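You operate a simulated robot arm through the tools that you are given. There is no shell and no other tool. Be economical: measure what you need, move in short steps, check, and stop when the job is done.

The job below is to be done with a simulated two-armed robot. You get a single attempt, and the scene is never put back.

TASK
Put the blue block from the top of the blue bench on the tray of the tilt table. Open the lower drawer of the blue bench, take the green pad and leave it in the inside of the lower drawer of the blue bench and shut the drawer again. Pick up the white bottle from the top of the blue bench with one hand, pass it to the other hand and put it on the low shelf of the blue bench. Put one of the flat bottles from the third shelf from the bottom of the blue rack on the top of the blue bench. Put the yellow block on the third shelf from the bottom of the blue rack away on the top of the grey shelf at the end of the line. The order is free. Set down upright: green pad, white bottle, flat bottle.

Only the result counts: the job must be done as asked and must still hold three seconds after the hand-in. Knocking over, shifting, dropping, spilling or breaking anything else fails it.

THE ROBOT
Two 7-joint arms with two-finger parallel grippers on one trunk, on a base that drives. Base frame: it is fixed to the floor where the robot stands at the start and does not move with it; the origin is under the middle of the robot, x ahead of it, y to its left, z up. Lengths are in cm, angles in rad, forces in N, time in s.
The left shoulder is at the start at [5, 17.7, 115.4], the right one opposite. With the tool pointing down near the work surface each hand reaches from about 20 to 70 cm from the robot's upright axis, wherever it stands, measured 20 degrees to its own side. Places, roughly: flat bottle [75, -175, 125]; green pad (7x5x6 cm) [60, -50, 80]; inside of the lower drawer of the blue bench [60, -30, 40]; low shelf of the blue bench [70, 30, 20]; lower drawer of the blue bench [60, -30, 50]; top of the blue bench [70, 10, 80]; top of the grey shelf at the end of the line [-320, 780, 70]; tray of the tilt table [60, 340, 100]; yellow block [100, -150, 125]. Payload 3.43 kg a hand.
The TCP of each hand is the grasp point between the finger pads, 3.4 cm short of the fingertips. In the tool frame z runs along the fingers and y along their closing line. Largest opening 12.8 cm; finger width 2.4, thickness 1.2; the body of the gripper, 4.8 by 13 cm, starts 9.6 cm behind the TCP.
Orientation is told as [roll, pitch, yaw] about the base's x, y, z axes, in that order, counted from this pose: with the fingers straight down and closing along the base's y, the tool's x points along the base's -x, its y along +y and its z along -z.

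THE INTERFACE
- The arms move only by the tool jog_arm. It takes "left_series", "right_series" or both (then of equal length, played together; a hand with none holds still); each is a list of rows, each an object (a shift or turn left out is 0, a gripper value left out holds the last) with "rotation": the turn, a rotation vector about the tool's x, y, z in units of 6 degrees (1.0 is 6 degrees), a list of three; "offset": the shift along the tool's x, y, z in units of 30 mm (1.0 is 30 mm), a list of three; "gripper": the opening, from 0 (shut) to 1 (fully open). In form: [{"rotation": [wx, wy, wz], "offset": [x, y, z], "gripper": gripper}, ...]. A call has 1 to 8 rows; each row shifts and turns the commanded pose from where the row before left it, along the tool's axes as they then stand. A call with a number of a shift or a turn outside -1 to 1 is refused whole. Each row takes 0.2 s and may step no farther than 5 cm and 0.15 rad from the row before; otherwise, or with a gripper value out of range, the whole call is refused. Where a pose cannot be reached the arm comes as near as it can. A force on the tool above 40 N (or 10 N above the force at the start of the call, whichever is more), or a blocked arm, ends the call early, and 0.2 s more pass. The fingers move at their own pace (about 10.8 cm/s each) and stop on an object; they squeeze with about 28 N. The grip force told is the motor's: it shows also when the fingers shut on nothing. Time passes only in rows, and 0.2 s behind the last, so rows that do not move let the fingers close. The reply holds the time, the measured pose of the TCP, the force on the tool along the base axes, the opening and the grip force, in the units named above and with some noise, with the torque about the TCP (base axes, N m) and any sound that the robot's microphone picked up, and new pictures: "views" is both (left out), scene, wrist or none (wrist: the cameras of the hands that moved).
- Cameras (640 x 400 px; columns grow to the right, rows downward): "scene" is now at [13.94, 0.04, 128.58]; the picture's right is [-0.00, -1.00, 0.00], its down [-0.83, 0.00, -0.55] and it looks along [0.55, -0.00, -0.83] (base axes); focal length 214 px, centre (320, 200). "left" rides on the left gripper at [7.6, 1.1, -16] in its tool frame; the picture's right is [-0.15, 0.99, 0.00], its down [-0.88, -0.13, -0.46] and it looks along [-0.45, -0.07, 0.89] (tool axes); focal length 234 px, centre (320, 200). "right" rides on the right gripper at [7.6, -1.1, -16] in its tool frame; the picture's right is [0.15, 0.99, 0.00], its down [-0.88, 0.13, -0.46] and it looks along [-0.45, 0.07, 0.89] (tool axes); focal length 234 px, centre (320, 200). There is no depth. A picture from a camera that has moved, and an enlarged one, comes with that camera's place and axes in the base frame and with its lens.
- raise_lower(by): slides the trunk up (or, below 0, down) by that many cm; the arms and the scene camera ride with it, the base frame stays. It gives what a move gives, with no picture.
- roll_base(legs): drives the robot by 1 to 6 legs, each [ahead, turn to the left] in cm and rad, along the robot's own axes; the way and the turn of a leg run together, so that a leg with both is an arc; at most 150 cm and 3.142 rad a leg. The arms and the cameras ride along, it lands a little off, and it stops where it bumps. It gives what a move gives, and a new picture of the scene camera.
- head_to(pan, tilt): turns the head with the scene camera to pan (to the left, within 1.396 rad either way) and tilt (down, from -0.506 to 1.204), counted from straight ahead of the robot. It gives what a move gives, and a new picture of the scene camera.
- inspect(camera, box): a new picture of the part [left, top, right, bottom] of that camera's present view, enlarged. The clock stands still meanwhile.
- hand_in(): hands the job in; it is judged then, once.

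Go step by step. Nothing tells you exact positions but the pictures and the camera data: compare them with the known pose of the tool, close in by small moves and look again before you grip or let go. The budget is 196 turns and 260 pictures, counting those below and the enlarged ones. Unless the task says otherwise, let go and move clear before handing in, and close with one line.

The tools are called after ">>>" as a command line: name --argument value ..., lists and objects as JSON in quotes. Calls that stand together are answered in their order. jog_arm: Moves the arms, as the interface text tells. Its arguments: {"type":"object","properties":{"left_series":{"type":"array","items":{"type":"object","properties":{"rotation":{"type":"array","items":{"type":"number"}},"offset":{"type":"array","items":{"type":"number"}},"gripper":{"type":"number"}}}},"right_series":{"type":"array","items":{"type":"object","properties":{"rotation":{"type":"array","items":{"type":"number"}},"offset":{"type":"array","items":{"type":"number"}},"gripper":{"type":"number"}}}},"views":{"type":"string","enum":["both","scene","wrist","none"]}},"required":[]} The other tools are called the same way: raise_lower (by) slides the trunk up or down; roll_base (legs) drives the base; head_to (pan, tilt) turns the head that bears the scene camera; inspect (camera, box) takes an enlarged picture of a part of a camera's view; hand_in () hands the job in.

At the start:

```text
t: 0.0
left_eef_pos: [49.82, 9.82, 106.16]
left_tool_rot: [-0.001, 0.0, 0.001]
left_ft_force: [0.0, 0.2, 0.2]
left_ft_torque: [-0.01, -0.02, -0.04]
left_gripper_width: 12.79
left_grip_force: 0.0
right_eef_pos: [44.66, -41.51, 106.93]
right_tool_rot: [-0.001, 0.0, 0.0]
right_ft_force: [-0.3, -0.9, 0.5]
right_ft_torque: [0.03, 0.01, -0.05]
right_gripper_width: 12.81
right_grip_force: 0.1
trunk travel left (down, up): [-32.5, 7.6]
robot x, y, heading: [0.1, 0.11, 0.0]
head pan, tilt: [-0.002, 0.986]
```

scene: 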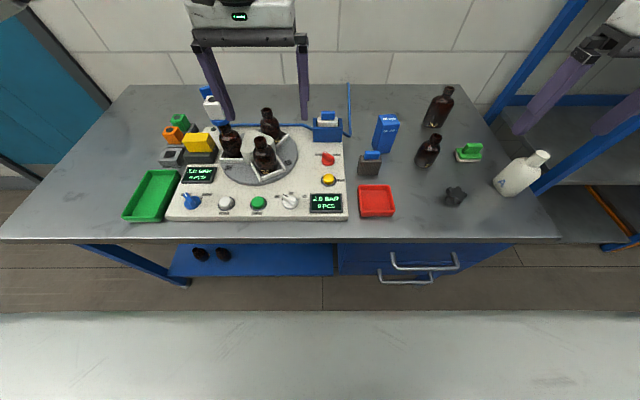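
right: 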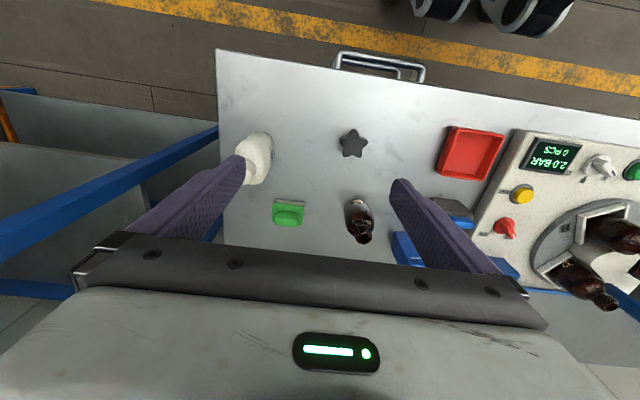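
left: 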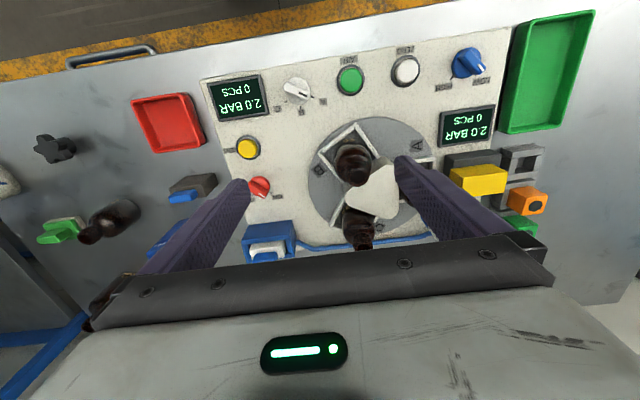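

The bench with several candidate objects is ahead; I first enlarge the parts of interest to identify the blue block, the pad and the bottle.

>>> inspect --camera "scene" --box '[340, 70, 560, 220]'

>>> inspect --camera "scene" --box '[110, 70, 350, 220]'

>>> inspect --camera "scene" --box '[160, 220, 520, 320]'

```text
2.67 times, centred on (450, 145) of scene
camera zoom: at [13.94, 0.04, 128.58], right [0.0, -1.0, 0.0], down [-0.83, 0.0, -0.55], along [0.55, 0.0, -0.83], focal length 572 px, centre (-27, 347)
```

zoom: 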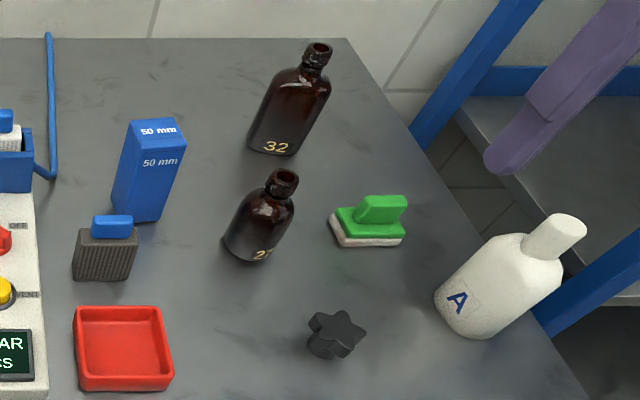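

```text
2.67 times, centred on (230, 145) of scene
camera zoom: at [13.94, 0.04, 128.58], right [0.0, -1.0, 0.0], down [-0.83, 0.0, -0.55], along [0.55, 0.0, -0.83], focal length 572 px, centre (560, 347)
```

zoom: 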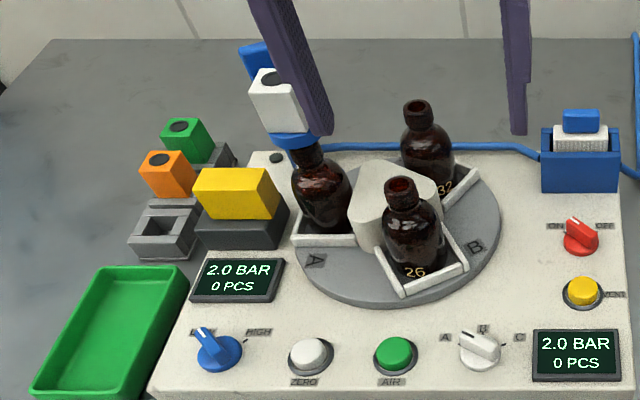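

```text
1.78 times, centred on (340, 270) of scene
camera zoom: at [13.94, 0.04, 128.58], right [0.0, -1.0, 0.0], down [-0.83, 0.0, -0.55], along [0.55, 0.0, -0.83], focal length 381 px, centre (284, 76)
```

zoom: 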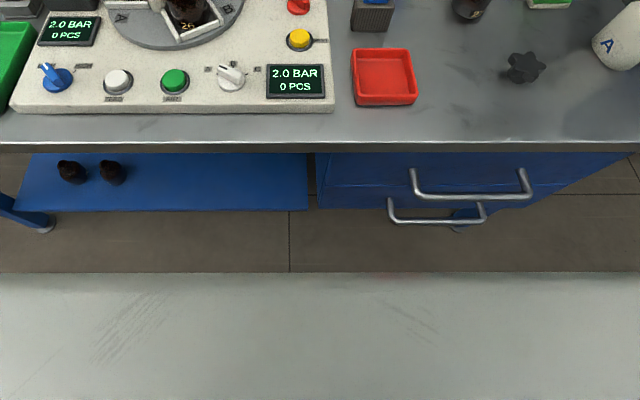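

>>> head_to --pan -1.2 --tilt 0.3

>>> head_to --pan 1.2 --tilt 0.3

>>> head_to --pan 0 --tilt 0.9

>>> inspect --camera "right" --box '[220, 50, 500, 260]'

```text
t: 1.4
left_eef_pos: [49.91, 9.78, 106.07]
left_tool_rot: [0.0, 0.002, 0.0]
left_ft_force: [-0.2, -0.1, 0.0]
left_ft_torque: [-0.01, 0.01, -0.02]
left_gripper_width: 12.81
left_grip_force: 0.0
right_eef_pos: [44.62, -41.59, 107.04]
right_tool_rot: [-0.001, 0.001, -0.002]
right_ft_force: [-0.1, 0.0, -0.3]
right_ft_torque: [-0.01, 0.02, 0.04]
right_gripper_width: 12.8
right_grip_force: 0.1
trunk travel left (down, up): [-32.5, 7.6]
robot x, y, heading: [0.28, 0.19, 0.003]
head pan, tilt: [-1.201, 0.3]
camera scene: at [10.27, -8.65, 134.43], right [-0.93, -0.36, 0.0], down [-0.11, 0.28, -0.96], along [0.35, -0.89, -0.3], focal length 214 px, centre (320, 200)
```

scene: 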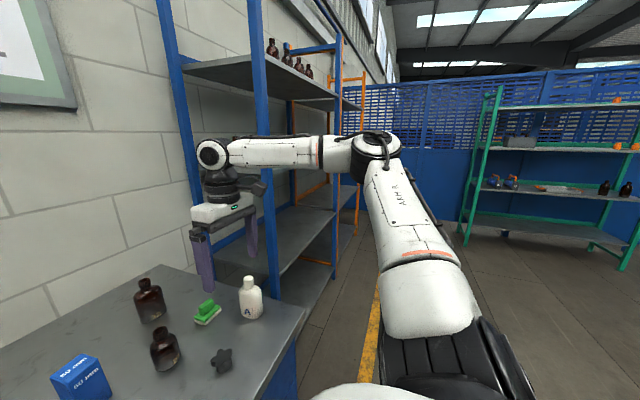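

```text
t: 3.6
left_eef_pos: [49.81, 9.9, 106.2]
left_tool_rot: [0.002, 0.0, 0.0]
left_ft_force: [-0.3, 0.1, -0.3]
left_ft_torque: [0.0, -0.02, 0.02]
left_gripper_width: 12.79
left_grip_force: 0.1
right_eef_pos: [44.67, -41.53, 106.96]
right_tool_rot: [0.0, 0.001, -0.003]
right_ft_force: [0.1, -0.2, 0.0]
right_ft_torque: [-0.02, -0.01, 0.0]
right_gripper_width: 12.8
right_grip_force: 0.0
trunk travel left (down, up): [-32.5, 7.6]
robot x, y, heading: [0.23, -0.28, 0.001]
head pan, tilt: [1.201, 0.3]
camera scene: at [10.27, 8.75, 134.43], right [0.93, -0.36, 0.0], down [-0.11, -0.28, -0.96], along [0.35, 0.89, -0.3], focal length 214 px, centre (320, 200)
```

scene: 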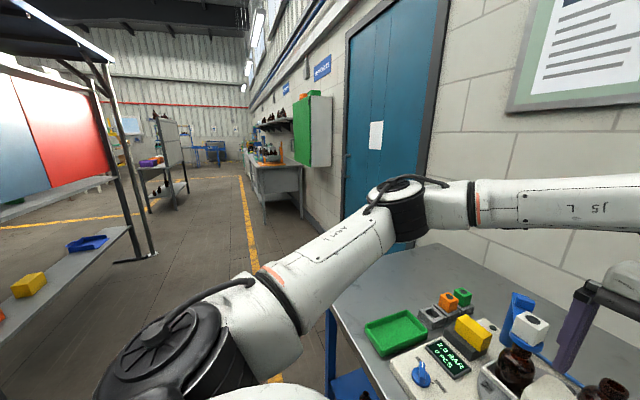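

```text
t: 5.0
left_eef_pos: [49.92, 9.8, 106.06]
left_tool_rot: [0.001, -0.001, 0.0]
left_ft_force: [-0.5, -0.4, -0.3]
left_ft_torque: [0.0, -0.01, 0.0]
left_gripper_width: 12.8
left_grip_force: 0.1
right_eef_pos: [44.72, -41.67, 106.96]
right_tool_rot: [-0.001, -0.002, -0.002]
right_ft_force: [-0.2, 0.0, -1.0]
right_ft_torque: [0.0, 0.0, 0.01]
right_gripper_width: 12.82
right_grip_force: 0.0
trunk travel left (down, up): [-32.5, 7.6]
robot x, y, heading: [-0.27, 0.08, -0.0]
head pan, tilt: [0.0, 0.901]
camera scene: at [14.44, 0.06, 129.21], right [0.0, -1.0, 0.0], down [-0.78, 0.0, -0.62], along [0.62, 0.0, -0.78], focal length 214 px, centre (320, 200)
```

scene: 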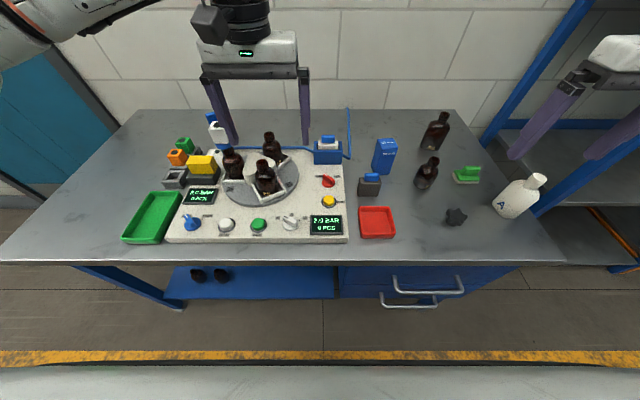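

```text
1.90 times, centred on (360, 155) of right
camera zoom: at [37.18, -42.56, 122.91], right [-0.15, 0.99, 0.0], down [0.88, 0.13, 0.46], along [0.45, 0.07, -0.89], focal length 446 px, centre (244, 286)
```

zoom: 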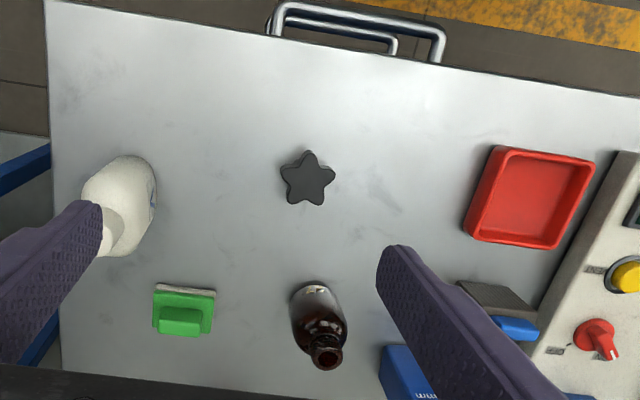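

White bottle stands near [51, -53, 80] with cap near z≈92; I move the right hand over it, half open, and look.

>>> jog_arm --right_series '[{"offset": [-1, -0.9, 0], "gripper": 0.5}, {"offset": [-1, -0.9, 0]}, {"offset": [0, -1, 0]}, {"offset": [0, -0.9, 0]}, {"offset": [0, 0, 0]}]'

>>> inspect --camera "right" --box '[160, 80, 480, 280]'

>>> inspect --camera "scene" --box '[440, 20, 640, 240]'

```text
t: 6.2
left_eef_pos: [49.93, 9.77, 105.97]
left_tool_rot: [0.0, 0.002, 0.0]
left_ft_force: [0.2, -0.2, -0.2]
left_ft_torque: [-0.02, 0.03, 0.03]
left_gripper_width: 12.79
left_grip_force: 0.1
right_eef_pos: [50.43, -52.75, 106.96]
right_tool_rot: [-0.001, 0.001, 0.0]
right_ft_force: [0.2, -0.3, 1.0]
right_ft_torque: [0.01, -0.01, 0.0]
right_gripper_width: 6.4
right_grip_force: 0.2
trunk travel left (down, up): [-32.5, 7.6]
robot x, y, heading: [0.04, -0.05, -0.0]
head pan, tilt: [0.0, 0.901]
camera scene: at [14.43, 0.06, 129.21], right [0.0, -1.0, 0.0], down [-0.78, 0.0, -0.62], along [0.62, 0.0, -0.78], focal length 214 px, centre (320, 200)
camera right: at [43.06, -53.7, 122.95], right [-0.15, 0.99, 0.0], down [0.88, 0.13, 0.46], along [0.45, 0.07, -0.89], focal length 234 px, centre (320, 200)
```

scene: 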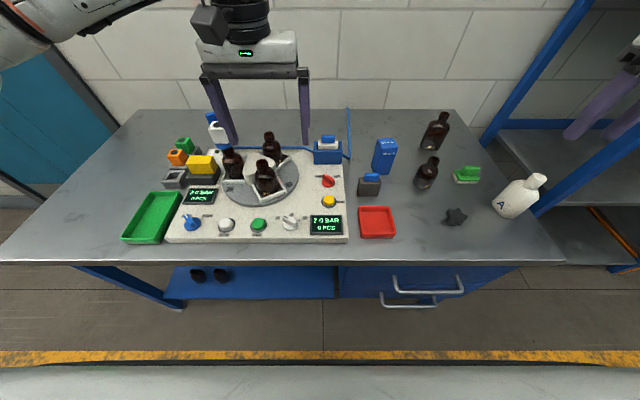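
right: 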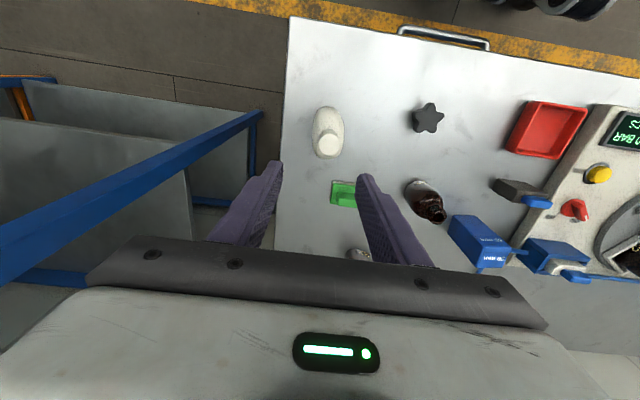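

```text
2.00 times, centred on (320, 180) of right
camera zoom: at [43.06, -53.7, 122.95], right [-0.15, 0.99, 0.0], down [0.88, 0.13, 0.46], along [0.45, 0.07, -0.89], focal length 468 px, centre (320, 240)
```

zoom: 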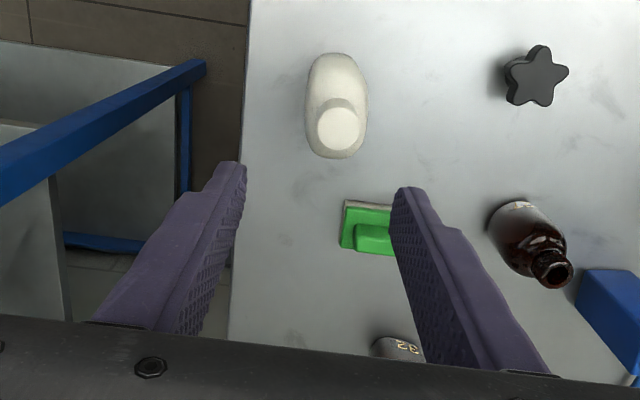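

```text
1.82 times, centred on (540, 130) of scene
camera zoom: at [14.43, 0.06, 129.21], right [0.0, -1.0, 0.0], down [-0.78, 0.0, -0.62], along [0.62, 0.0, -0.78], focal length 390 px, centre (-80, 327)
```

zoom: 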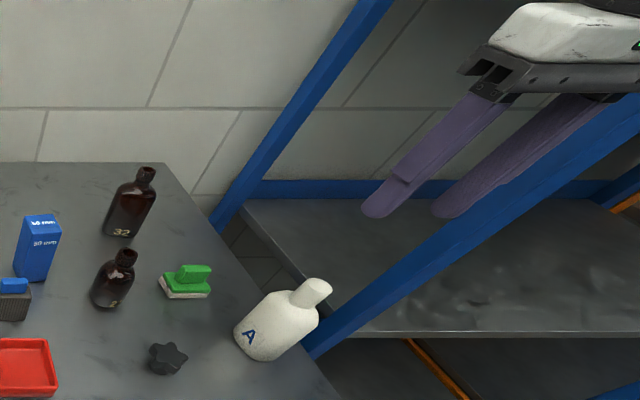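

The cap is at about [50, -51.3, 93]; centre the right hand above and descend onto it, then close.

>>> jog_arm --right_series '[{"offset": [0.14, 0.48, 0]}, {"offset": [0, 0, 1]}, {"offset": [0, 0, 1]}, {"offset": [0, 0, 1]}, {"offset": [0, 0, 0]}]'

>>> inspect --camera "right" --box '[160, 80, 480, 280]'

>>> inspect --camera "scene" --box '[440, 60, 640, 240]'

```text
t: 7.4
left_eef_pos: [49.85, 9.86, 106.07]
left_tool_rot: [-0.001, 0.0, -0.001]
left_ft_force: [0.5, 0.0, -0.3]
left_ft_torque: [0.01, 0.01, 0.06]
left_gripper_width: 12.81
left_grip_force: 0.0
right_eef_pos: [50.22, -51.3, 97.93]
right_tool_rot: [0.002, -0.001, -0.003]
right_ft_force: [0.3, 0.5, 0.4]
right_ft_torque: [0.0, 0.01, 0.04]
right_gripper_width: 6.39
right_grip_force: 0.0
trunk travel left (down, up): [-32.5, 7.6]
robot x, y, heading: [-0.03, 0.1, -0.003]
head pan, tilt: [0.0, 0.901]
camera scene: at [14.43, 0.07, 129.21], right [0.0, -1.0, 0.0], down [-0.78, 0.0, -0.62], along [0.62, 0.0, -0.78], focal length 214 px, centre (320, 200)
camera right: at [42.76, -52.35, 113.77], right [-0.15, 0.99, 0.0], down [0.88, 0.13, 0.46], along [0.45, 0.07, -0.89], focal length 234 px, centre (320, 200)
```

scene: 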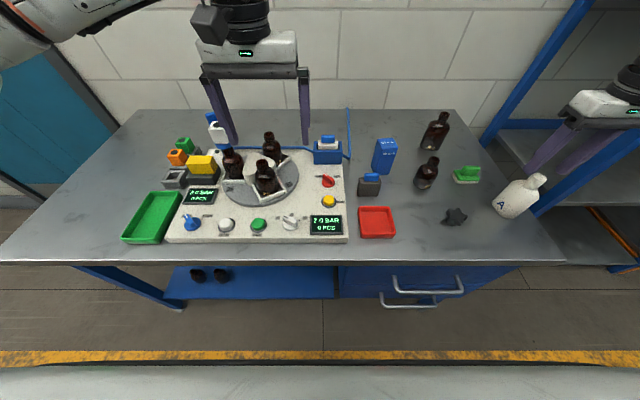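
right: 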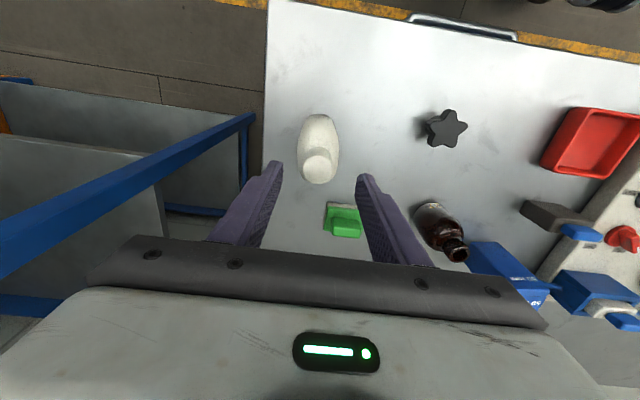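

```text
2.00 times, centred on (320, 180) of right
camera zoom: at [42.76, -52.35, 113.77], right [-0.15, 0.99, 0.0], down [0.88, 0.13, 0.46], along [0.45, 0.07, -0.89], focal length 468 px, centre (320, 240)
```

zoom: 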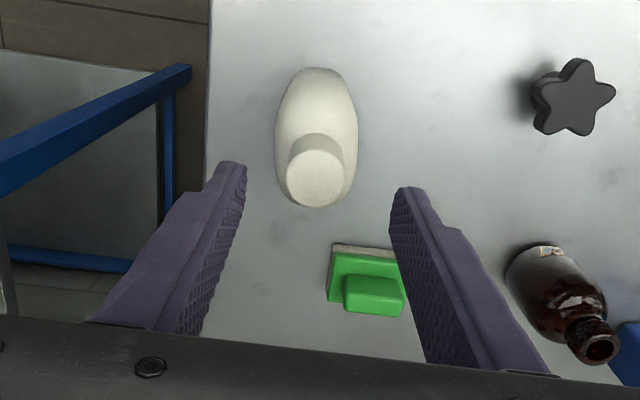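

```text
2.22 times, centred on (540, 150) of scene
camera zoom: at [14.43, 0.07, 129.21], right [0.0, -1.0, 0.0], down [-0.78, 0.0, -0.62], along [0.62, 0.0, -0.78], focal length 477 px, centre (-169, 311)
```

zoom: 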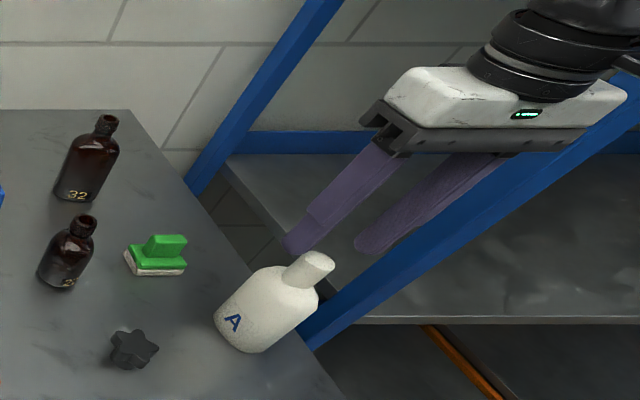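

>>> jog_arm --right_series '[{"offset": [0, 0, 1]}, {"offset": [0.05, 0, 0.95]}, {"gripper": 0.1}, {}, {}, {}]'

>>> inspect --camera "scene" --box '[440, 60, 640, 240]'

```text
t: 8.8
left_eef_pos: [49.74, 9.74, 106.17]
left_tool_rot: [0.0, 0.001, 0.0]
left_ft_force: [-1.2, -0.2, 0.6]
left_ft_torque: [0.02, -0.03, 0.0]
left_gripper_width: 12.81
left_grip_force: 0.1
right_eef_pos: [50.15, -51.15, 92.2]
right_tool_rot: [0.0, -0.003, -0.002]
right_ft_force: [1.3, -1.7, 7.5]
right_ft_torque: [-0.09, -0.09, 0.03]
right_gripper_width: 4.16
right_grip_force: 27.7
trunk travel left (down, up): [-32.5, 7.6]
robot x, y, heading: [0.12, 0.33, -0.0]
head pan, tilt: [0.0, 0.901]
camera scene: at [14.39, 0.08, 129.22], right [0.0, -1.0, 0.0], down [-0.78, 0.0, -0.62], along [0.62, 0.0, -0.78], focal length 214 px, centre (320, 200)
camera right: at [42.6, -52.21, 108.2], right [-0.15, 0.99, 0.0], down [0.88, 0.13, 0.46], along [0.45, 0.07, -0.89], focal length 234 px, centre (320, 200)
```

scene: 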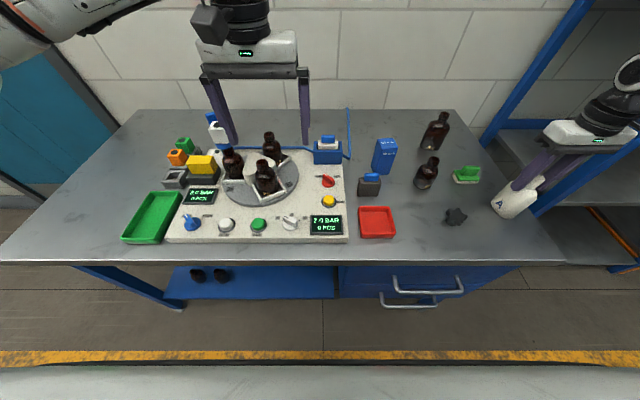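
right: 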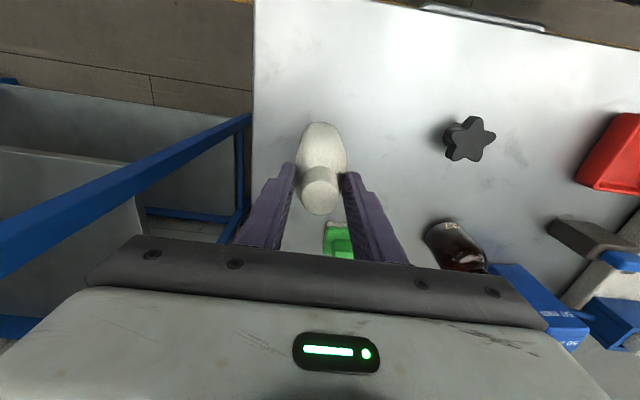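

```text
2.22 times, centred on (540, 150) of scene
camera zoom: at [14.39, 0.08, 129.22], right [0.0, -1.0, 0.0], down [-0.78, 0.0, -0.62], along [0.62, 0.0, -0.78], focal length 477 px, centre (-169, 311)
```

zoom: 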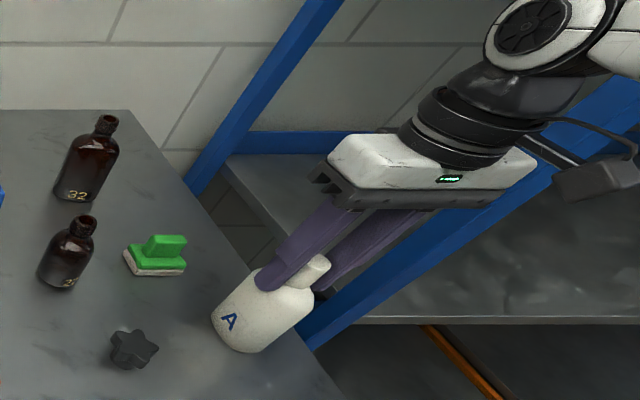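

The fingers caught the shoulder (4.2 cm); I reopen, raise 1 cm and regrip on the cap alone.

>>> jog_arm --right_series '[{"gripper": 0.5}, {}, {"offset": [0, 0, -0.35]}, {"gripper": 0.1}, {}, {}, {}]' --views "wrist"

>>> inspect --camera "scene" --box '[490, 110, 640, 230]'

```text
t: 10.4
left_eef_pos: [49.96, 9.83, 106.09]
left_tool_rot: [-0.001, 0.0, 0.0]
left_ft_force: [-0.5, 0.0, 0.2]
left_ft_torque: [-0.01, 0.0, -0.03]
left_gripper_width: 12.8
left_grip_force: 0.0
right_eef_pos: [50.1, -51.2, 93.12]
right_tool_rot: [0.0, -0.001, -0.002]
right_ft_force: [-1.5, -1.0, 3.6]
right_ft_torque: [-0.11, 0.15, 0.05]
right_gripper_width: 2.82
right_grip_force: 27.9
trunk travel left (down, up): [-32.5, 7.6]
robot x, y, heading: [0.31, -0.25, -0.002]
head pan, tilt: [0.0, 0.901]
camera right: at [42.57, -52.18, 109.21], right [-0.15, 0.99, 0.0], down [0.88, 0.13, 0.46], along [0.45, 0.07, -0.89], focal length 234 px, centre (320, 200)
```

right: 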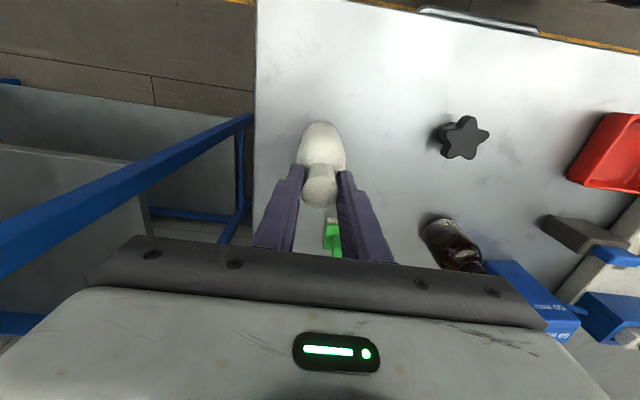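

```text
3.33 times, centred on (565, 170) of scene
camera zoom: at [14.41, 0.06, 129.21], right [0.0, -1.0, 0.0], down [-0.78, 0.0, -0.62], along [0.62, 0.0, -0.78], focal length 715 px, centre (-497, 300)
```

zoom: 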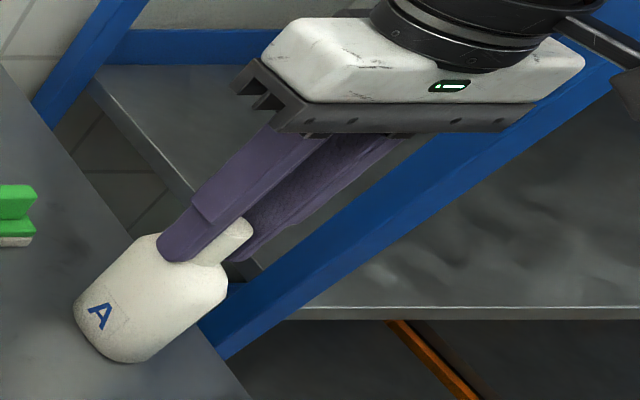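

Cap is held. Lift the bottle straight up, then check behind the robot.

>>> jog_arm --right_series '[{"offset": [0, 0, -1]}, {"offset": [0, 0, -1]}, {"offset": [0, 0, -1]}, {"offset": [0, 0, -1]}, {"offset": [0, 0, -1]}]'

>>> head_to --pan 1.39 --tilt 0.5

>>> head_to --pan -1.39 --tilt 0.5

```text
t: 11.6
left_eef_pos: [49.79, 9.85, 105.89]
left_tool_rot: [0.0, 0.001, 0.0]
left_ft_force: [0.5, 0.2, 0.2]
left_ft_torque: [0.01, 0.0, -0.02]
left_gripper_width: 12.8
left_grip_force: 0.0
right_eef_pos: [50.08, -51.21, 108.13]
right_tool_rot: [0.0, 0.001, -0.001]
right_ft_force: [-0.5, 0.1, -2.0]
right_ft_torque: [-0.04, -0.01, -0.02]
right_gripper_width: 2.79
right_grip_force: 27.4
trunk travel left (down, up): [-32.5, 7.6]
robot x, y, heading: [-0.22, -0.16, -0.002]
head pan, tilt: [0.0, 0.901]
camera scene: at [14.44, 0.07, 129.2], right [0.0, -1.0, 0.0], down [-0.78, 0.0, -0.62], along [0.62, 0.0, -0.78], focal length 214 px, centre (320, 200)
camera right: at [42.46, -52.18, 124.15], right [-0.15, 0.99, 0.0], down [0.88, 0.13, 0.46], along [0.45, 0.07, -0.89], focal length 234 px, centre (320, 200)
```

scene: 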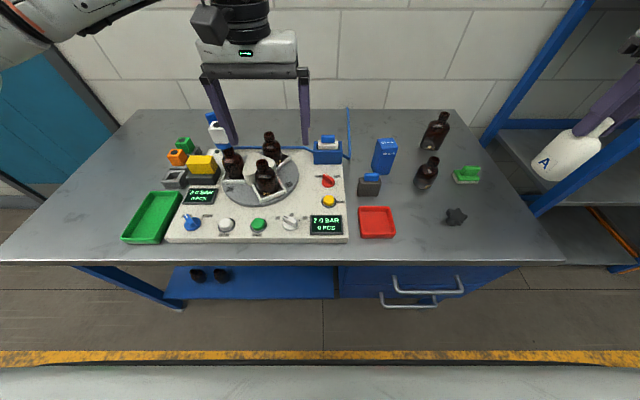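
right: 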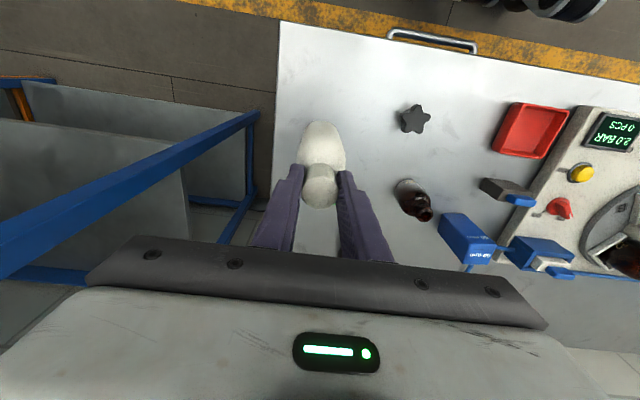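

```text
t: 13.1
left_eef_pos: [49.94, 9.73, 106.14]
left_tool_rot: [-0.001, 0.0, 0.0]
left_ft_force: [0.5, -0.6, -0.7]
left_ft_torque: [0.01, 0.01, 0.0]
left_gripper_width: 12.82
left_grip_force: 0.1
right_eef_pos: [49.84, -51.19, 108.09]
right_tool_rot: [0.003, 0.0, -0.003]
right_ft_force: [0.4, 0.0, -2.3]
right_ft_torque: [0.0, 0.04, 0.0]
right_gripper_width: 2.81
right_grip_force: 28.3
trunk travel left (down, up): [-32.5, 7.6]
robot x, y, heading: [0.13, -0.17, 0.003]
head pan, tilt: [1.389, 0.499]
camera scene: at [8.56, 8.98, 132.59], right [0.98, -0.18, 0.0], down [-0.09, -0.47, -0.88], along [0.16, 0.86, -0.48], focal length 214 px, centre (320, 200)
```

scene: 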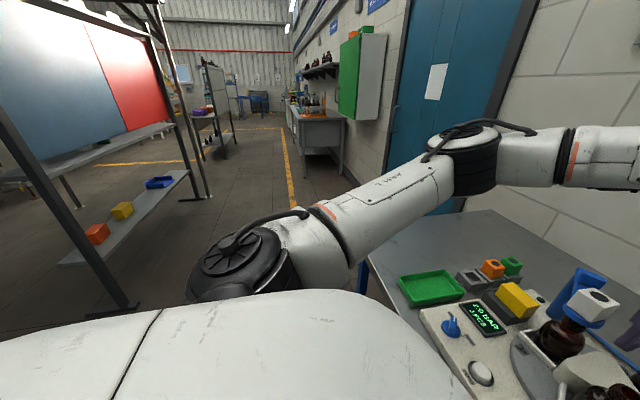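

```text
t: 15.6
left_eef_pos: [49.89, 9.82, 106.16]
left_tool_rot: [0.001, 0.0, 0.0]
left_ft_force: [0.0, 0.1, 0.2]
left_ft_torque: [0.0, 0.0, 0.02]
left_gripper_width: 12.82
left_grip_force: 0.0
right_eef_pos: [50.02, -51.2, 108.18]
right_tool_rot: [-0.001, 0.001, 0.001]
right_ft_force: [-0.2, 0.5, -2.5]
right_ft_torque: [0.0, -0.01, 0.01]
right_gripper_width: 2.8
right_grip_force: 28.1
trunk travel left (down, up): [-32.5, 7.6]
robot x, y, heading: [0.16, 0.26, -0.003]
head pan, tilt: [-1.389, 0.499]
camera scene: at [8.56, -8.92, 132.59], right [-0.98, -0.18, 0.0], down [-0.09, 0.47, -0.88], along [0.16, -0.86, -0.48], focal length 214 px, centre (320, 200)
```

scene: 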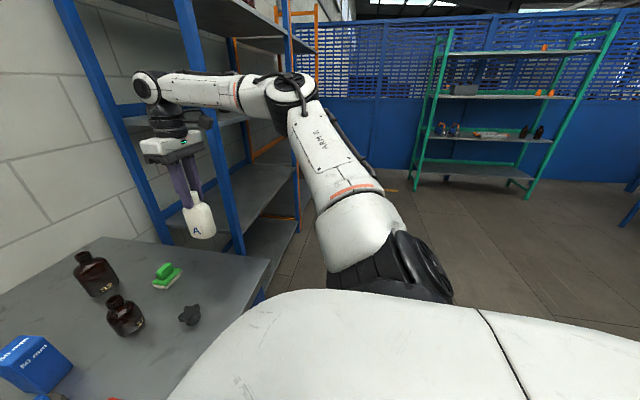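

Bottle hangs upright; space behind is free. I drive back 45 cm to make the handover and low-shelf placing possible.

>>> roll_base --legs '[[-45, 0]]'

>>> head_to --pan 0 --tilt 0.7

>>> jog_arm --left_series '[{"rotation": [0, -1, 0]}, {"rotation": [0, -1, 0]}, {"rotation": [0, -1, 0]}, {"rotation": [0, -1, 0]}, {"rotation": [0, -1, 0]}, {"rotation": [0, -1, 0]}, {"rotation": [0, -1, 0]}, {"rotation": [0, -1, 0]}]' --views "none"

>>> jog_arm --left_series '[{"rotation": [0, -1, 0]}, {"rotation": [0, -1, 0]}, {"rotation": [0, -1, 0]}, {"rotation": [0, -1, 0]}, {"rotation": [0, -1, 0]}, {"rotation": [0, -1, 0]}, {"rotation": [0, -1, 0]}, {}]'

```text
t: 18.3
left_eef_pos: [4.76, 9.61, 106.09]
left_tool_rot: [-0.001, 0.002, -0.008]
left_ft_force: [-0.4, 0.5, 0.5]
left_ft_torque: [-0.05, -0.03, 0.0]
left_gripper_width: 12.78
left_grip_force: 0.0
right_eef_pos: [4.28, -51.44, 108.01]
right_tool_rot: [-0.001, 0.001, -0.008]
right_ft_force: [0.6, 1.0, -1.8]
right_ft_torque: [0.01, -0.01, -0.01]
right_gripper_width: 2.81
right_grip_force: 27.9
trunk travel left (down, up): [-32.5, 7.6]
robot x, y, heading: [-44.94, -0.2, -0.003]
head pan, tilt: [-1.389, 0.499]
camera scene: at [-36.78, -8.81, 132.59], right [-0.98, -0.17, 0.0], down [-0.08, 0.47, -0.88], along [0.15, -0.86, -0.48], focal length 214 px, centre (320, 200)
```

scene: 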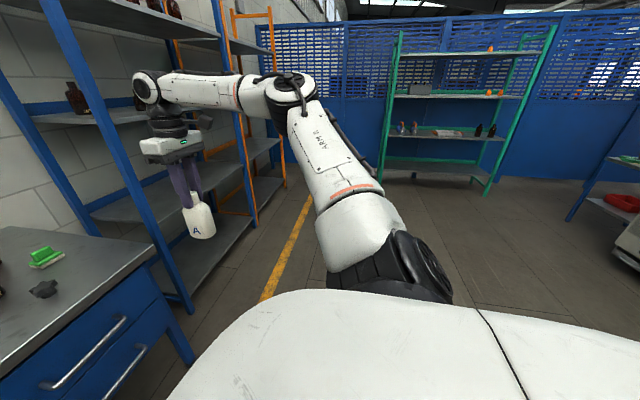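

```text
t: 19.8
left_eef_pos: [4.79, 9.59, 106.04]
left_tool_rot: [0.0, 0.0, -0.007]
left_ft_force: [-0.1, -0.3, -0.8]
left_ft_torque: [0.02, 0.02, 0.02]
left_gripper_width: 12.81
left_grip_force: 0.1
right_eef_pos: [4.25, -51.46, 108.08]
right_tool_rot: [-0.001, 0.0, -0.009]
right_ft_force: [0.1, 0.7, -3.5]
right_ft_torque: [-0.05, 0.03, 0.04]
right_gripper_width: 2.81
right_grip_force: 27.5
trunk travel left (down, up): [-32.5, 7.6]
robot x, y, heading: [-45.2, 0.32, -0.006]
head pan, tilt: [0.0, 0.7]
camera scene: at [-29.82, 0.08, 130.82], right [-0.01, -1.0, 0.0], down [-0.64, 0.01, -0.76], along [0.76, -0.01, -0.64], focal length 214 px, centre (320, 200)
```

scene: 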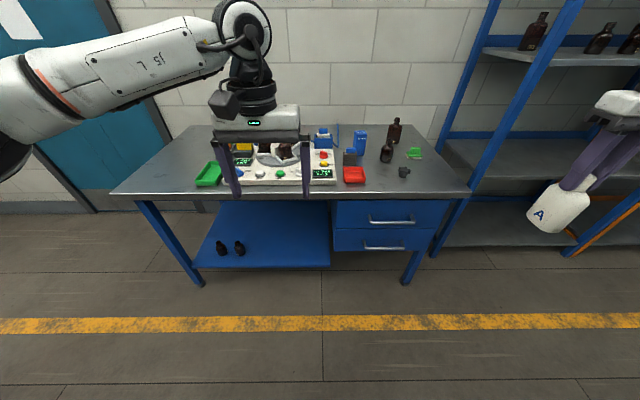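

```text
t: 21.6
left_eef_pos: [4.73, 9.54, 106.01]
left_tool_rot: [0.0, -0.841, -0.007]
left_ft_force: [0.0, -0.5, -0.5]
left_ft_torque: [-0.01, -0.01, 0.01]
left_gripper_width: 12.8
left_grip_force: 0.0
right_eef_pos: [4.37, -51.36, 108.09]
right_tool_rot: [-0.002, 0.0, -0.008]
right_ft_force: [0.0, 0.5, -2.7]
right_ft_torque: [-0.03, 0.01, 0.0]
right_gripper_width: 2.79
right_grip_force: 27.9
trunk travel left (down, up): [-32.5, 7.6]
robot x, y, heading: [-45.41, 0.2, -0.003]
head pan, tilt: [0.0, 0.7]
```

```text
t: 23.4
left_eef_pos: [4.72, 9.73, 106.07]
left_tool_rot: [-2.99, -1.569, 2.981]
left_ft_force: [0.5, -0.1, -0.1]
left_ft_torque: [-0.01, 0.01, 0.01]
left_gripper_width: 12.81
left_grip_force: 0.1
right_eef_pos: [4.35, -51.39, 108.06]
right_tool_rot: [0.001, 0.001, -0.008]
right_ft_force: [-0.1, 0.2, -1.8]
right_ft_torque: [0.01, 0.01, -0.03]
right_gripper_width: 2.75
right_grip_force: 28.5
trunk travel left (down, up): [-32.5, 7.6]
robot x, y, heading: [-45.17, 0.31, -0.002]
head pan, tilt: [0.0, 0.7]
camera scene: at [-29.82, 0.11, 130.82], right [-0.01, -1.0, 0.0], down [-0.64, 0.0, -0.76], along [0.76, -0.01, -0.64], focal length 214 px, centre (320, 200)
camera left: at [-11.19, 10.81, 98.46], right [0.01, 0.99, 0.15], down [-0.46, -0.13, 0.88], along [0.89, -0.07, 0.45], focal length 234 px, centre (320, 200)
```

scene: 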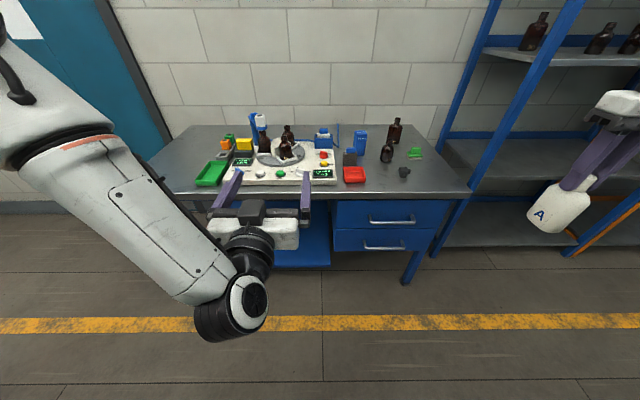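
left: 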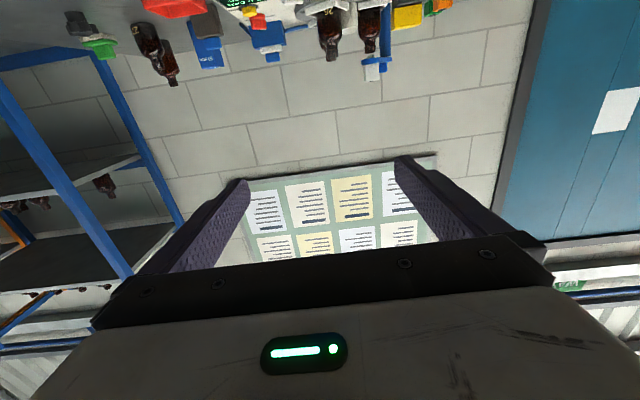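

Left hand points forward now. Bring the bottle to the middle in front of the left hand.

>>> jog_arm --left_series '[{"offset": [0, -0.81, 0]}, {"offset": [0, -0.81, 0]}, {"offset": [0, -0.81, 0]}, {"offset": [0, -0.81, 0]}, {}, {}, {}, {}]' --right_series '[{"offset": [-0.26, 0.95, -0.12]}, {"offset": [-0.26, 0.95, -0.12]}, {"offset": [-0.26, 0.95, -0.12]}, {"offset": [-0.26, 0.95, -0.12]}, {"offset": [-0.26, 0.95, -0.12]}, {"offset": [-0.26, 0.95, -0.12]}, {"offset": [-0.26, 0.95, -0.12]}, {"offset": [-0.26, 0.95, -0.12]}]' --views "none"

>>> jog_arm --right_series '[{"offset": [-0.26, 0.95, -0.12]}, {"offset": [-0.26, 0.95, -0.12]}, {"offset": [-0.26, 0.95, -0.12]}, {"offset": [-0.26, 0.95, -0.12]}, {"offset": [-0.26, 0.95, -0.12]}, {"offset": [-0.26, 0.95, -0.12]}, {"offset": [-0.26, 0.95, -0.12]}, {}]'

```text
t: 25.2
left_eef_pos: [4.59, -0.19, 106.01]
left_tool_rot: [-0.016, -1.568, 0.009]
left_ft_force: [0.2, -0.7, 0.1]
left_ft_torque: [-0.06, -0.03, -0.02]
left_gripper_width: 12.8
left_grip_force: 0.0
right_eef_pos: [10.79, -28.66, 110.85]
right_tool_rot: [-0.003, 0.001, -0.01]
right_ft_force: [0.5, 0.2, -2.6]
right_ft_torque: [0.01, 0.01, 0.01]
right_gripper_width: 2.77
right_grip_force: 28.1
trunk travel left (down, up): [-32.5, 7.6]
robot x, y, heading: [-45.51, -0.03, -0.008]
head pan, tilt: [0.0, 0.7]
```

```text
t: 27.0
left_eef_pos: [4.57, -0.23, 106.01]
left_tool_rot: [-0.078, -1.57, 0.072]
left_ft_force: [-1.1, 1.0, 0.8]
left_ft_torque: [0.04, -0.01, 0.01]
left_gripper_width: 12.82
left_grip_force: 0.1
right_eef_pos: [4.65, -18.45, 109.47]
right_tool_rot: [0.0, 0.0, -0.007]
right_ft_force: [0.2, -0.1, -2.1]
right_ft_torque: [0.0, -0.03, -0.01]
right_gripper_width: 2.78
right_grip_force: 27.9
right hand out of reach, approached as far as the arm can: row 1, 2, 3, 4, 5, 6, 7
trunk travel left (down, up): [-32.5, 7.6]
robot x, y, heading: [-45.06, 0.25, -0.012]
head pan, tilt: [0.0, 0.7]
camera scene: at [-29.82, 0.1, 130.82], right [-0.01, -1.0, 0.0], down [-0.64, 0.0, -0.76], along [0.76, -0.01, -0.64], focal length 214 px, centre (320, 200)
camera right: at [-2.84, -19.48, 125.47], right [-0.14, 0.99, 0.0], down [0.88, 0.12, 0.46], along [0.45, 0.06, -0.89], focal length 234 px, centre (320, 200)
```

scene: 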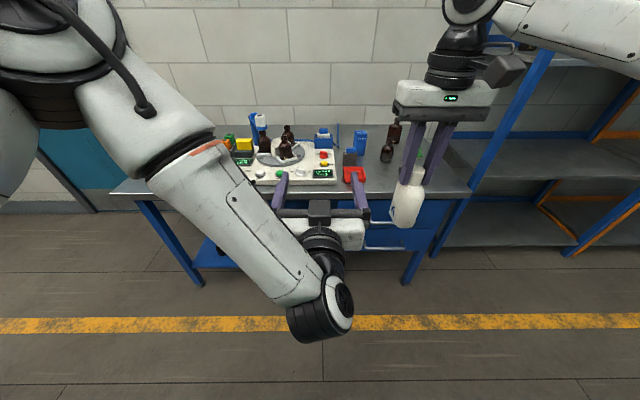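
right: 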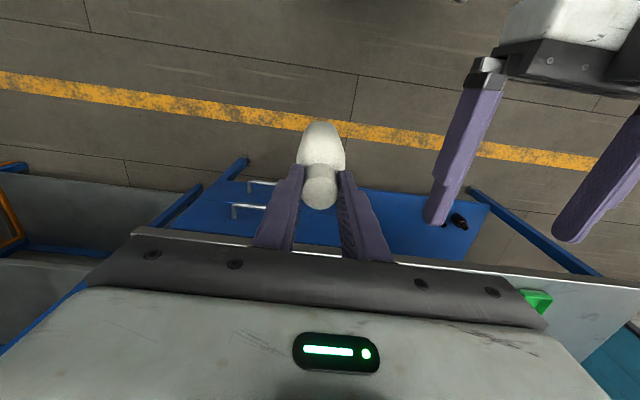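

Right hand's reach ends around y=-18 here, so I bring the left hand behind the bottle instead.

>>> jog_arm --left_series '[{"offset": [0, 0, -1]}, {"offset": [0, 0, -1]}, {"offset": [0, 0, -1]}, {"offset": [0, 0, -1]}, {"offset": [0, -0.6, 0]}, {"offset": [0, -1, 0]}, {"offset": [0, -1, 0]}]' --right_series '[{}, {}, {}, {}, {}, {}, {}]' --views "scene"

```text
t: 28.8
left_eef_pos: [-1.86, -3.58, 110.71]
left_tool_rot: [-1.55, -1.491, 1.642]
left_ft_force: [-0.5, 0.0, -0.8]
left_ft_torque: [0.0, -0.01, 0.03]
left_gripper_width: 12.8
left_grip_force: 0.0
left hand out of reach, approached as far as the arm can: row 4, 5, 6, 7
right_eef_pos: [4.65, -18.55, 109.47]
right_tool_rot: [0.001, 0.0, -0.009]
right_ft_force: [0.9, 0.5, -2.3]
right_ft_torque: [-0.01, 0.02, 0.0]
right_gripper_width: 2.81
right_grip_force: 28.0
trunk travel left (down, up): [-32.5, 7.6]
robot x, y, heading: [-44.83, 0.29, -0.007]
head pan, tilt: [0.0, 0.7]
stopped in row 7 (left hand): the arm was blocked; the commanded pose is now the measured one
camera scene: at [-29.81, 0.11, 130.81], right [-0.01, -1.0, 0.0], down [-0.64, 0.0, -0.76], along [0.76, -0.01, -0.64], focal length 214 px, centre (320, 200)
```

scene: 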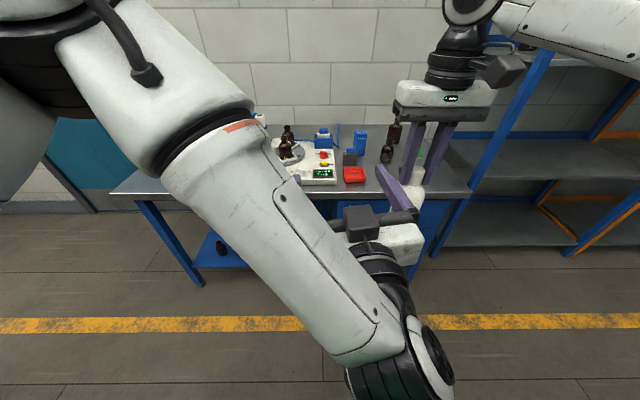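

Both arms are cramped this way; I back the left hand off and use a 45° oblique meeting, yawing bottle and left hand together.

>>> jog_arm --left_series '[{"offset": [0, 1, 0]}, {"offset": [0, 1, 0]}, {"offset": [0, 1, 0]}, {"offset": [0, 1, 0], "rotation": [0, 0, 0.76]}]' --right_series '[{"offset": [0, -1, 0]}, {"offset": [0, -1, 0]}, {"offset": [0, 0, 0]}, {}]' --views "scene"

```text
t: 29.8
left_eef_pos: [-3.05, 8.45, 109.53]
left_tool_rot: [1.661, -1.568, -1.571]
left_ft_force: [0.7, -0.1, -0.1]
left_ft_torque: [0.0, 0.01, -0.01]
left_gripper_width: 12.8
left_grip_force: 0.0
right_eef_pos: [4.54, -24.54, 109.4]
right_tool_rot: [0.0, -0.001, -0.009]
right_ft_force: [-0.1, -0.5, -1.7]
right_ft_torque: [-0.01, 0.01, 0.03]
right_gripper_width: 2.81
right_grip_force: 28.0
trunk travel left (down, up): [-32.5, 7.6]
robot x, y, heading: [-45.19, 0.08, -0.004]
head pan, tilt: [0.0, 0.7]
camera scene: at [-29.84, 0.11, 130.82], right [-0.01, -1.0, 0.0], down [-0.64, 0.0, -0.76], along [0.76, -0.01, -0.64], focal length 214 px, centre (320, 200)
```

scene: 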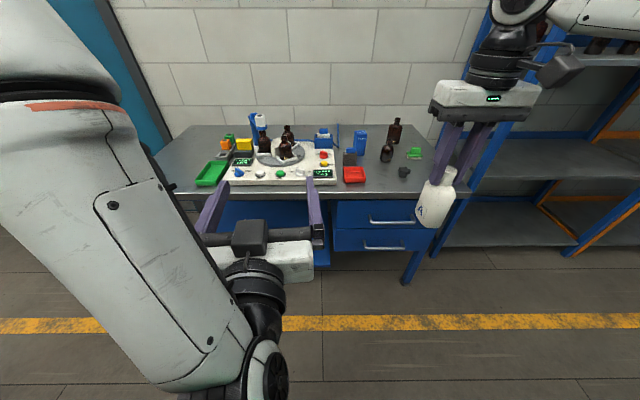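

>>> jog_arm --left_series '[{"rotation": [1, 0, 0]}, {"rotation": [1, 0, 0]}, {"rotation": [1, 0, 0]}, {"rotation": [1, 0, 0]}, {"rotation": [1, 0, 0]}, {"rotation": [1, 0, 0]}, {"rotation": [1, 0, 0]}, {"rotation": [1, 0, 0]}]' --right_series '[{"rotation": [0, 0, 1]}, {"rotation": [0, 0, 1]}, {"rotation": [0, 0, 1]}, {"rotation": [0, 0, 1]}, {"rotation": [0, 0, 1]}, {"rotation": [0, 0, 1]}, {"rotation": [0, 0, 1]}, {"rotation": [0, 0, 0.4]}]'

```text
t: 31.6
left_eef_pos: [-0.67, 1.61, 110.84]
left_tool_rot: [-2.005, -1.513, 1.619]
left_ft_force: [1.2, -0.2, -0.3]
left_ft_torque: [0.02, -0.01, 0.0]
left_gripper_width: 12.82
left_grip_force: 0.0
left hand out of reach, approached as far as the arm can: row 1, 2, 3, 4, 5, 6, 7, 8
right_eef_pos: [4.62, -24.48, 109.35]
right_tool_rot: [0.002, 0.0, -0.785]
right_ft_force: [0.7, 0.9, -2.1]
right_ft_torque: [0.03, 0.01, -0.01]
right_gripper_width: 2.8
right_grip_force: 27.5
trunk travel left (down, up): [-32.5, 7.6]
robot x, y, heading: [-45.13, 0.42, -0.005]
head pan, tilt: [0.0, 0.7]
camera scene: at [-29.82, 0.08, 130.82], right [-0.01, -1.0, 0.0], down [-0.64, 0.01, -0.76], along [0.76, -0.01, -0.64], focal length 214 px, centre (320, 200)
camera right: at [-1.48, -19.86, 125.41], right [0.6, 0.8, 0.0], down [0.71, -0.53, 0.46], along [0.37, -0.27, -0.89], focal length 234 px, centre (320, 200)
camera left: at [-15.06, 8.23, 102.8], right [0.37, 0.92, 0.1], down [-0.47, 0.1, 0.87], along [0.8, -0.37, 0.47], focal length 234 px, centre (320, 200)
```

scene: 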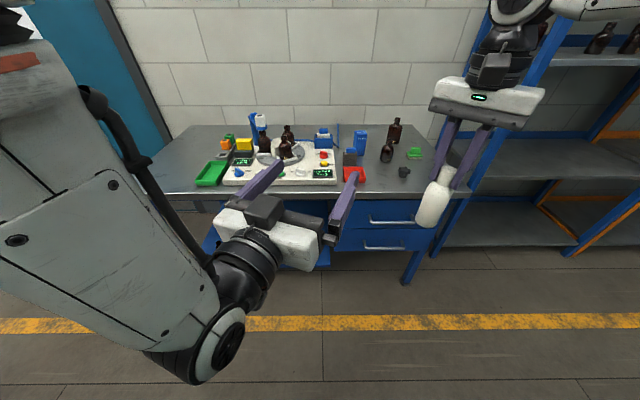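
right: 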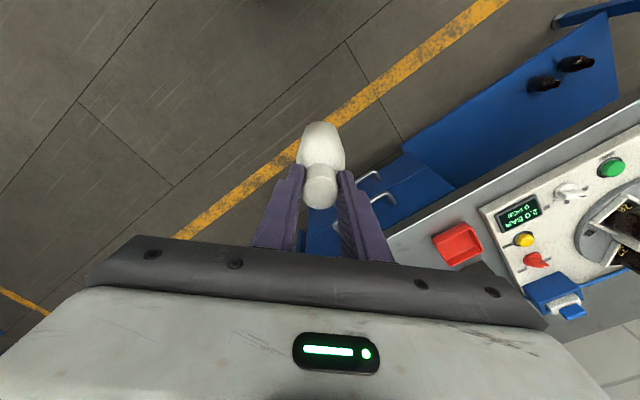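
left: 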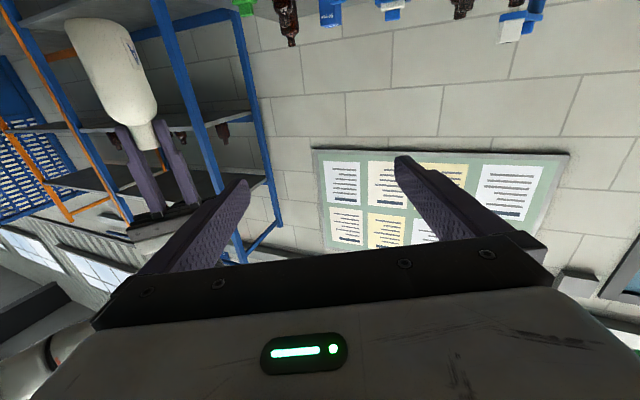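

Left was too close to the body; move it forward first, then complete its yaw.

>>> jog_arm --left_series '[{"offset": [0, 0.7, 1]}, {"offset": [0, 0.7, 1]}, {"offset": [0, 0.7, 1]}, {"rotation": [1, 0, 0]}, {"rotation": [1, 0, 0]}, {"rotation": [1, 0, 0]}, {"rotation": [0.8, 0, 0]}]'

```text
t: 33.2
left_eef_pos: [4.93, -3.26, 112.91]
left_tool_rot: [-2.014, -1.516, 1.614]
left_ft_force: [-0.1, -0.1, 1.0]
left_ft_torque: [0.01, -0.01, -0.03]
left_gripper_width: 12.81
left_grip_force: 0.1
left hand out of reach, approached as far as the arm can: row 1, 2, 3, 4, 5, 6, 7
right_eef_pos: [4.63, -24.44, 109.45]
right_tool_rot: [0.002, 0.001, -0.785]
right_ft_force: [-0.8, 0.3, -2.0]
right_ft_torque: [0.0, 0.02, 0.03]
right_gripper_width: 2.8
right_grip_force: 28.0
trunk travel left (down, up): [-32.5, 7.6]
robot x, y, heading: [-45.12, 0.32, -0.005]
head pan, tilt: [0.0, 0.7]
camera scene: at [-29.82, 0.09, 130.82], right [-0.01, -1.0, 0.0], down [-0.64, 0.01, -0.76], along [0.76, -0.01, -0.64], focal length 214 px, centre (320, 200)
camera left: at [-9.26, 3.59, 104.94], right [0.38, 0.92, 0.1], down [-0.47, 0.1, 0.88], along [0.79, -0.38, 0.47], focal length 234 px, centre (320, 200)
```

scene: 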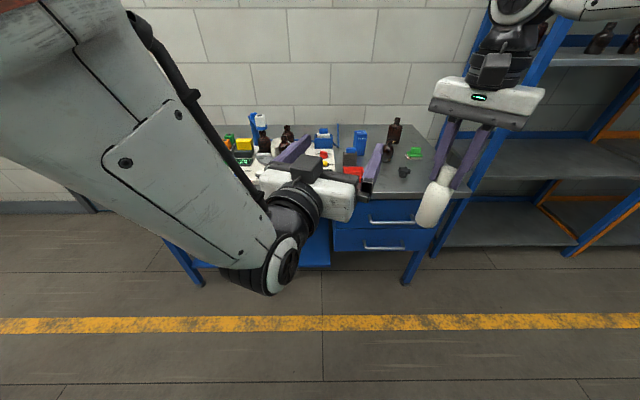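
left: 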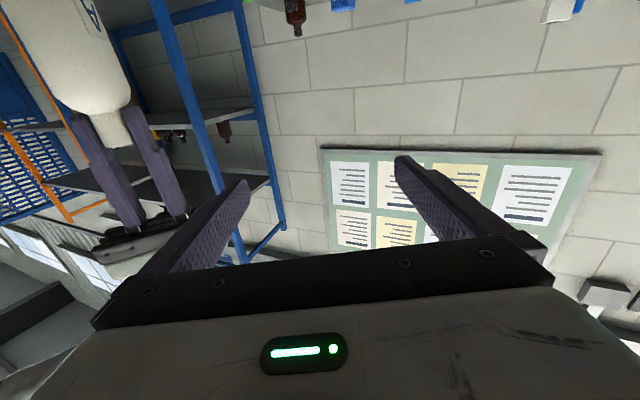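

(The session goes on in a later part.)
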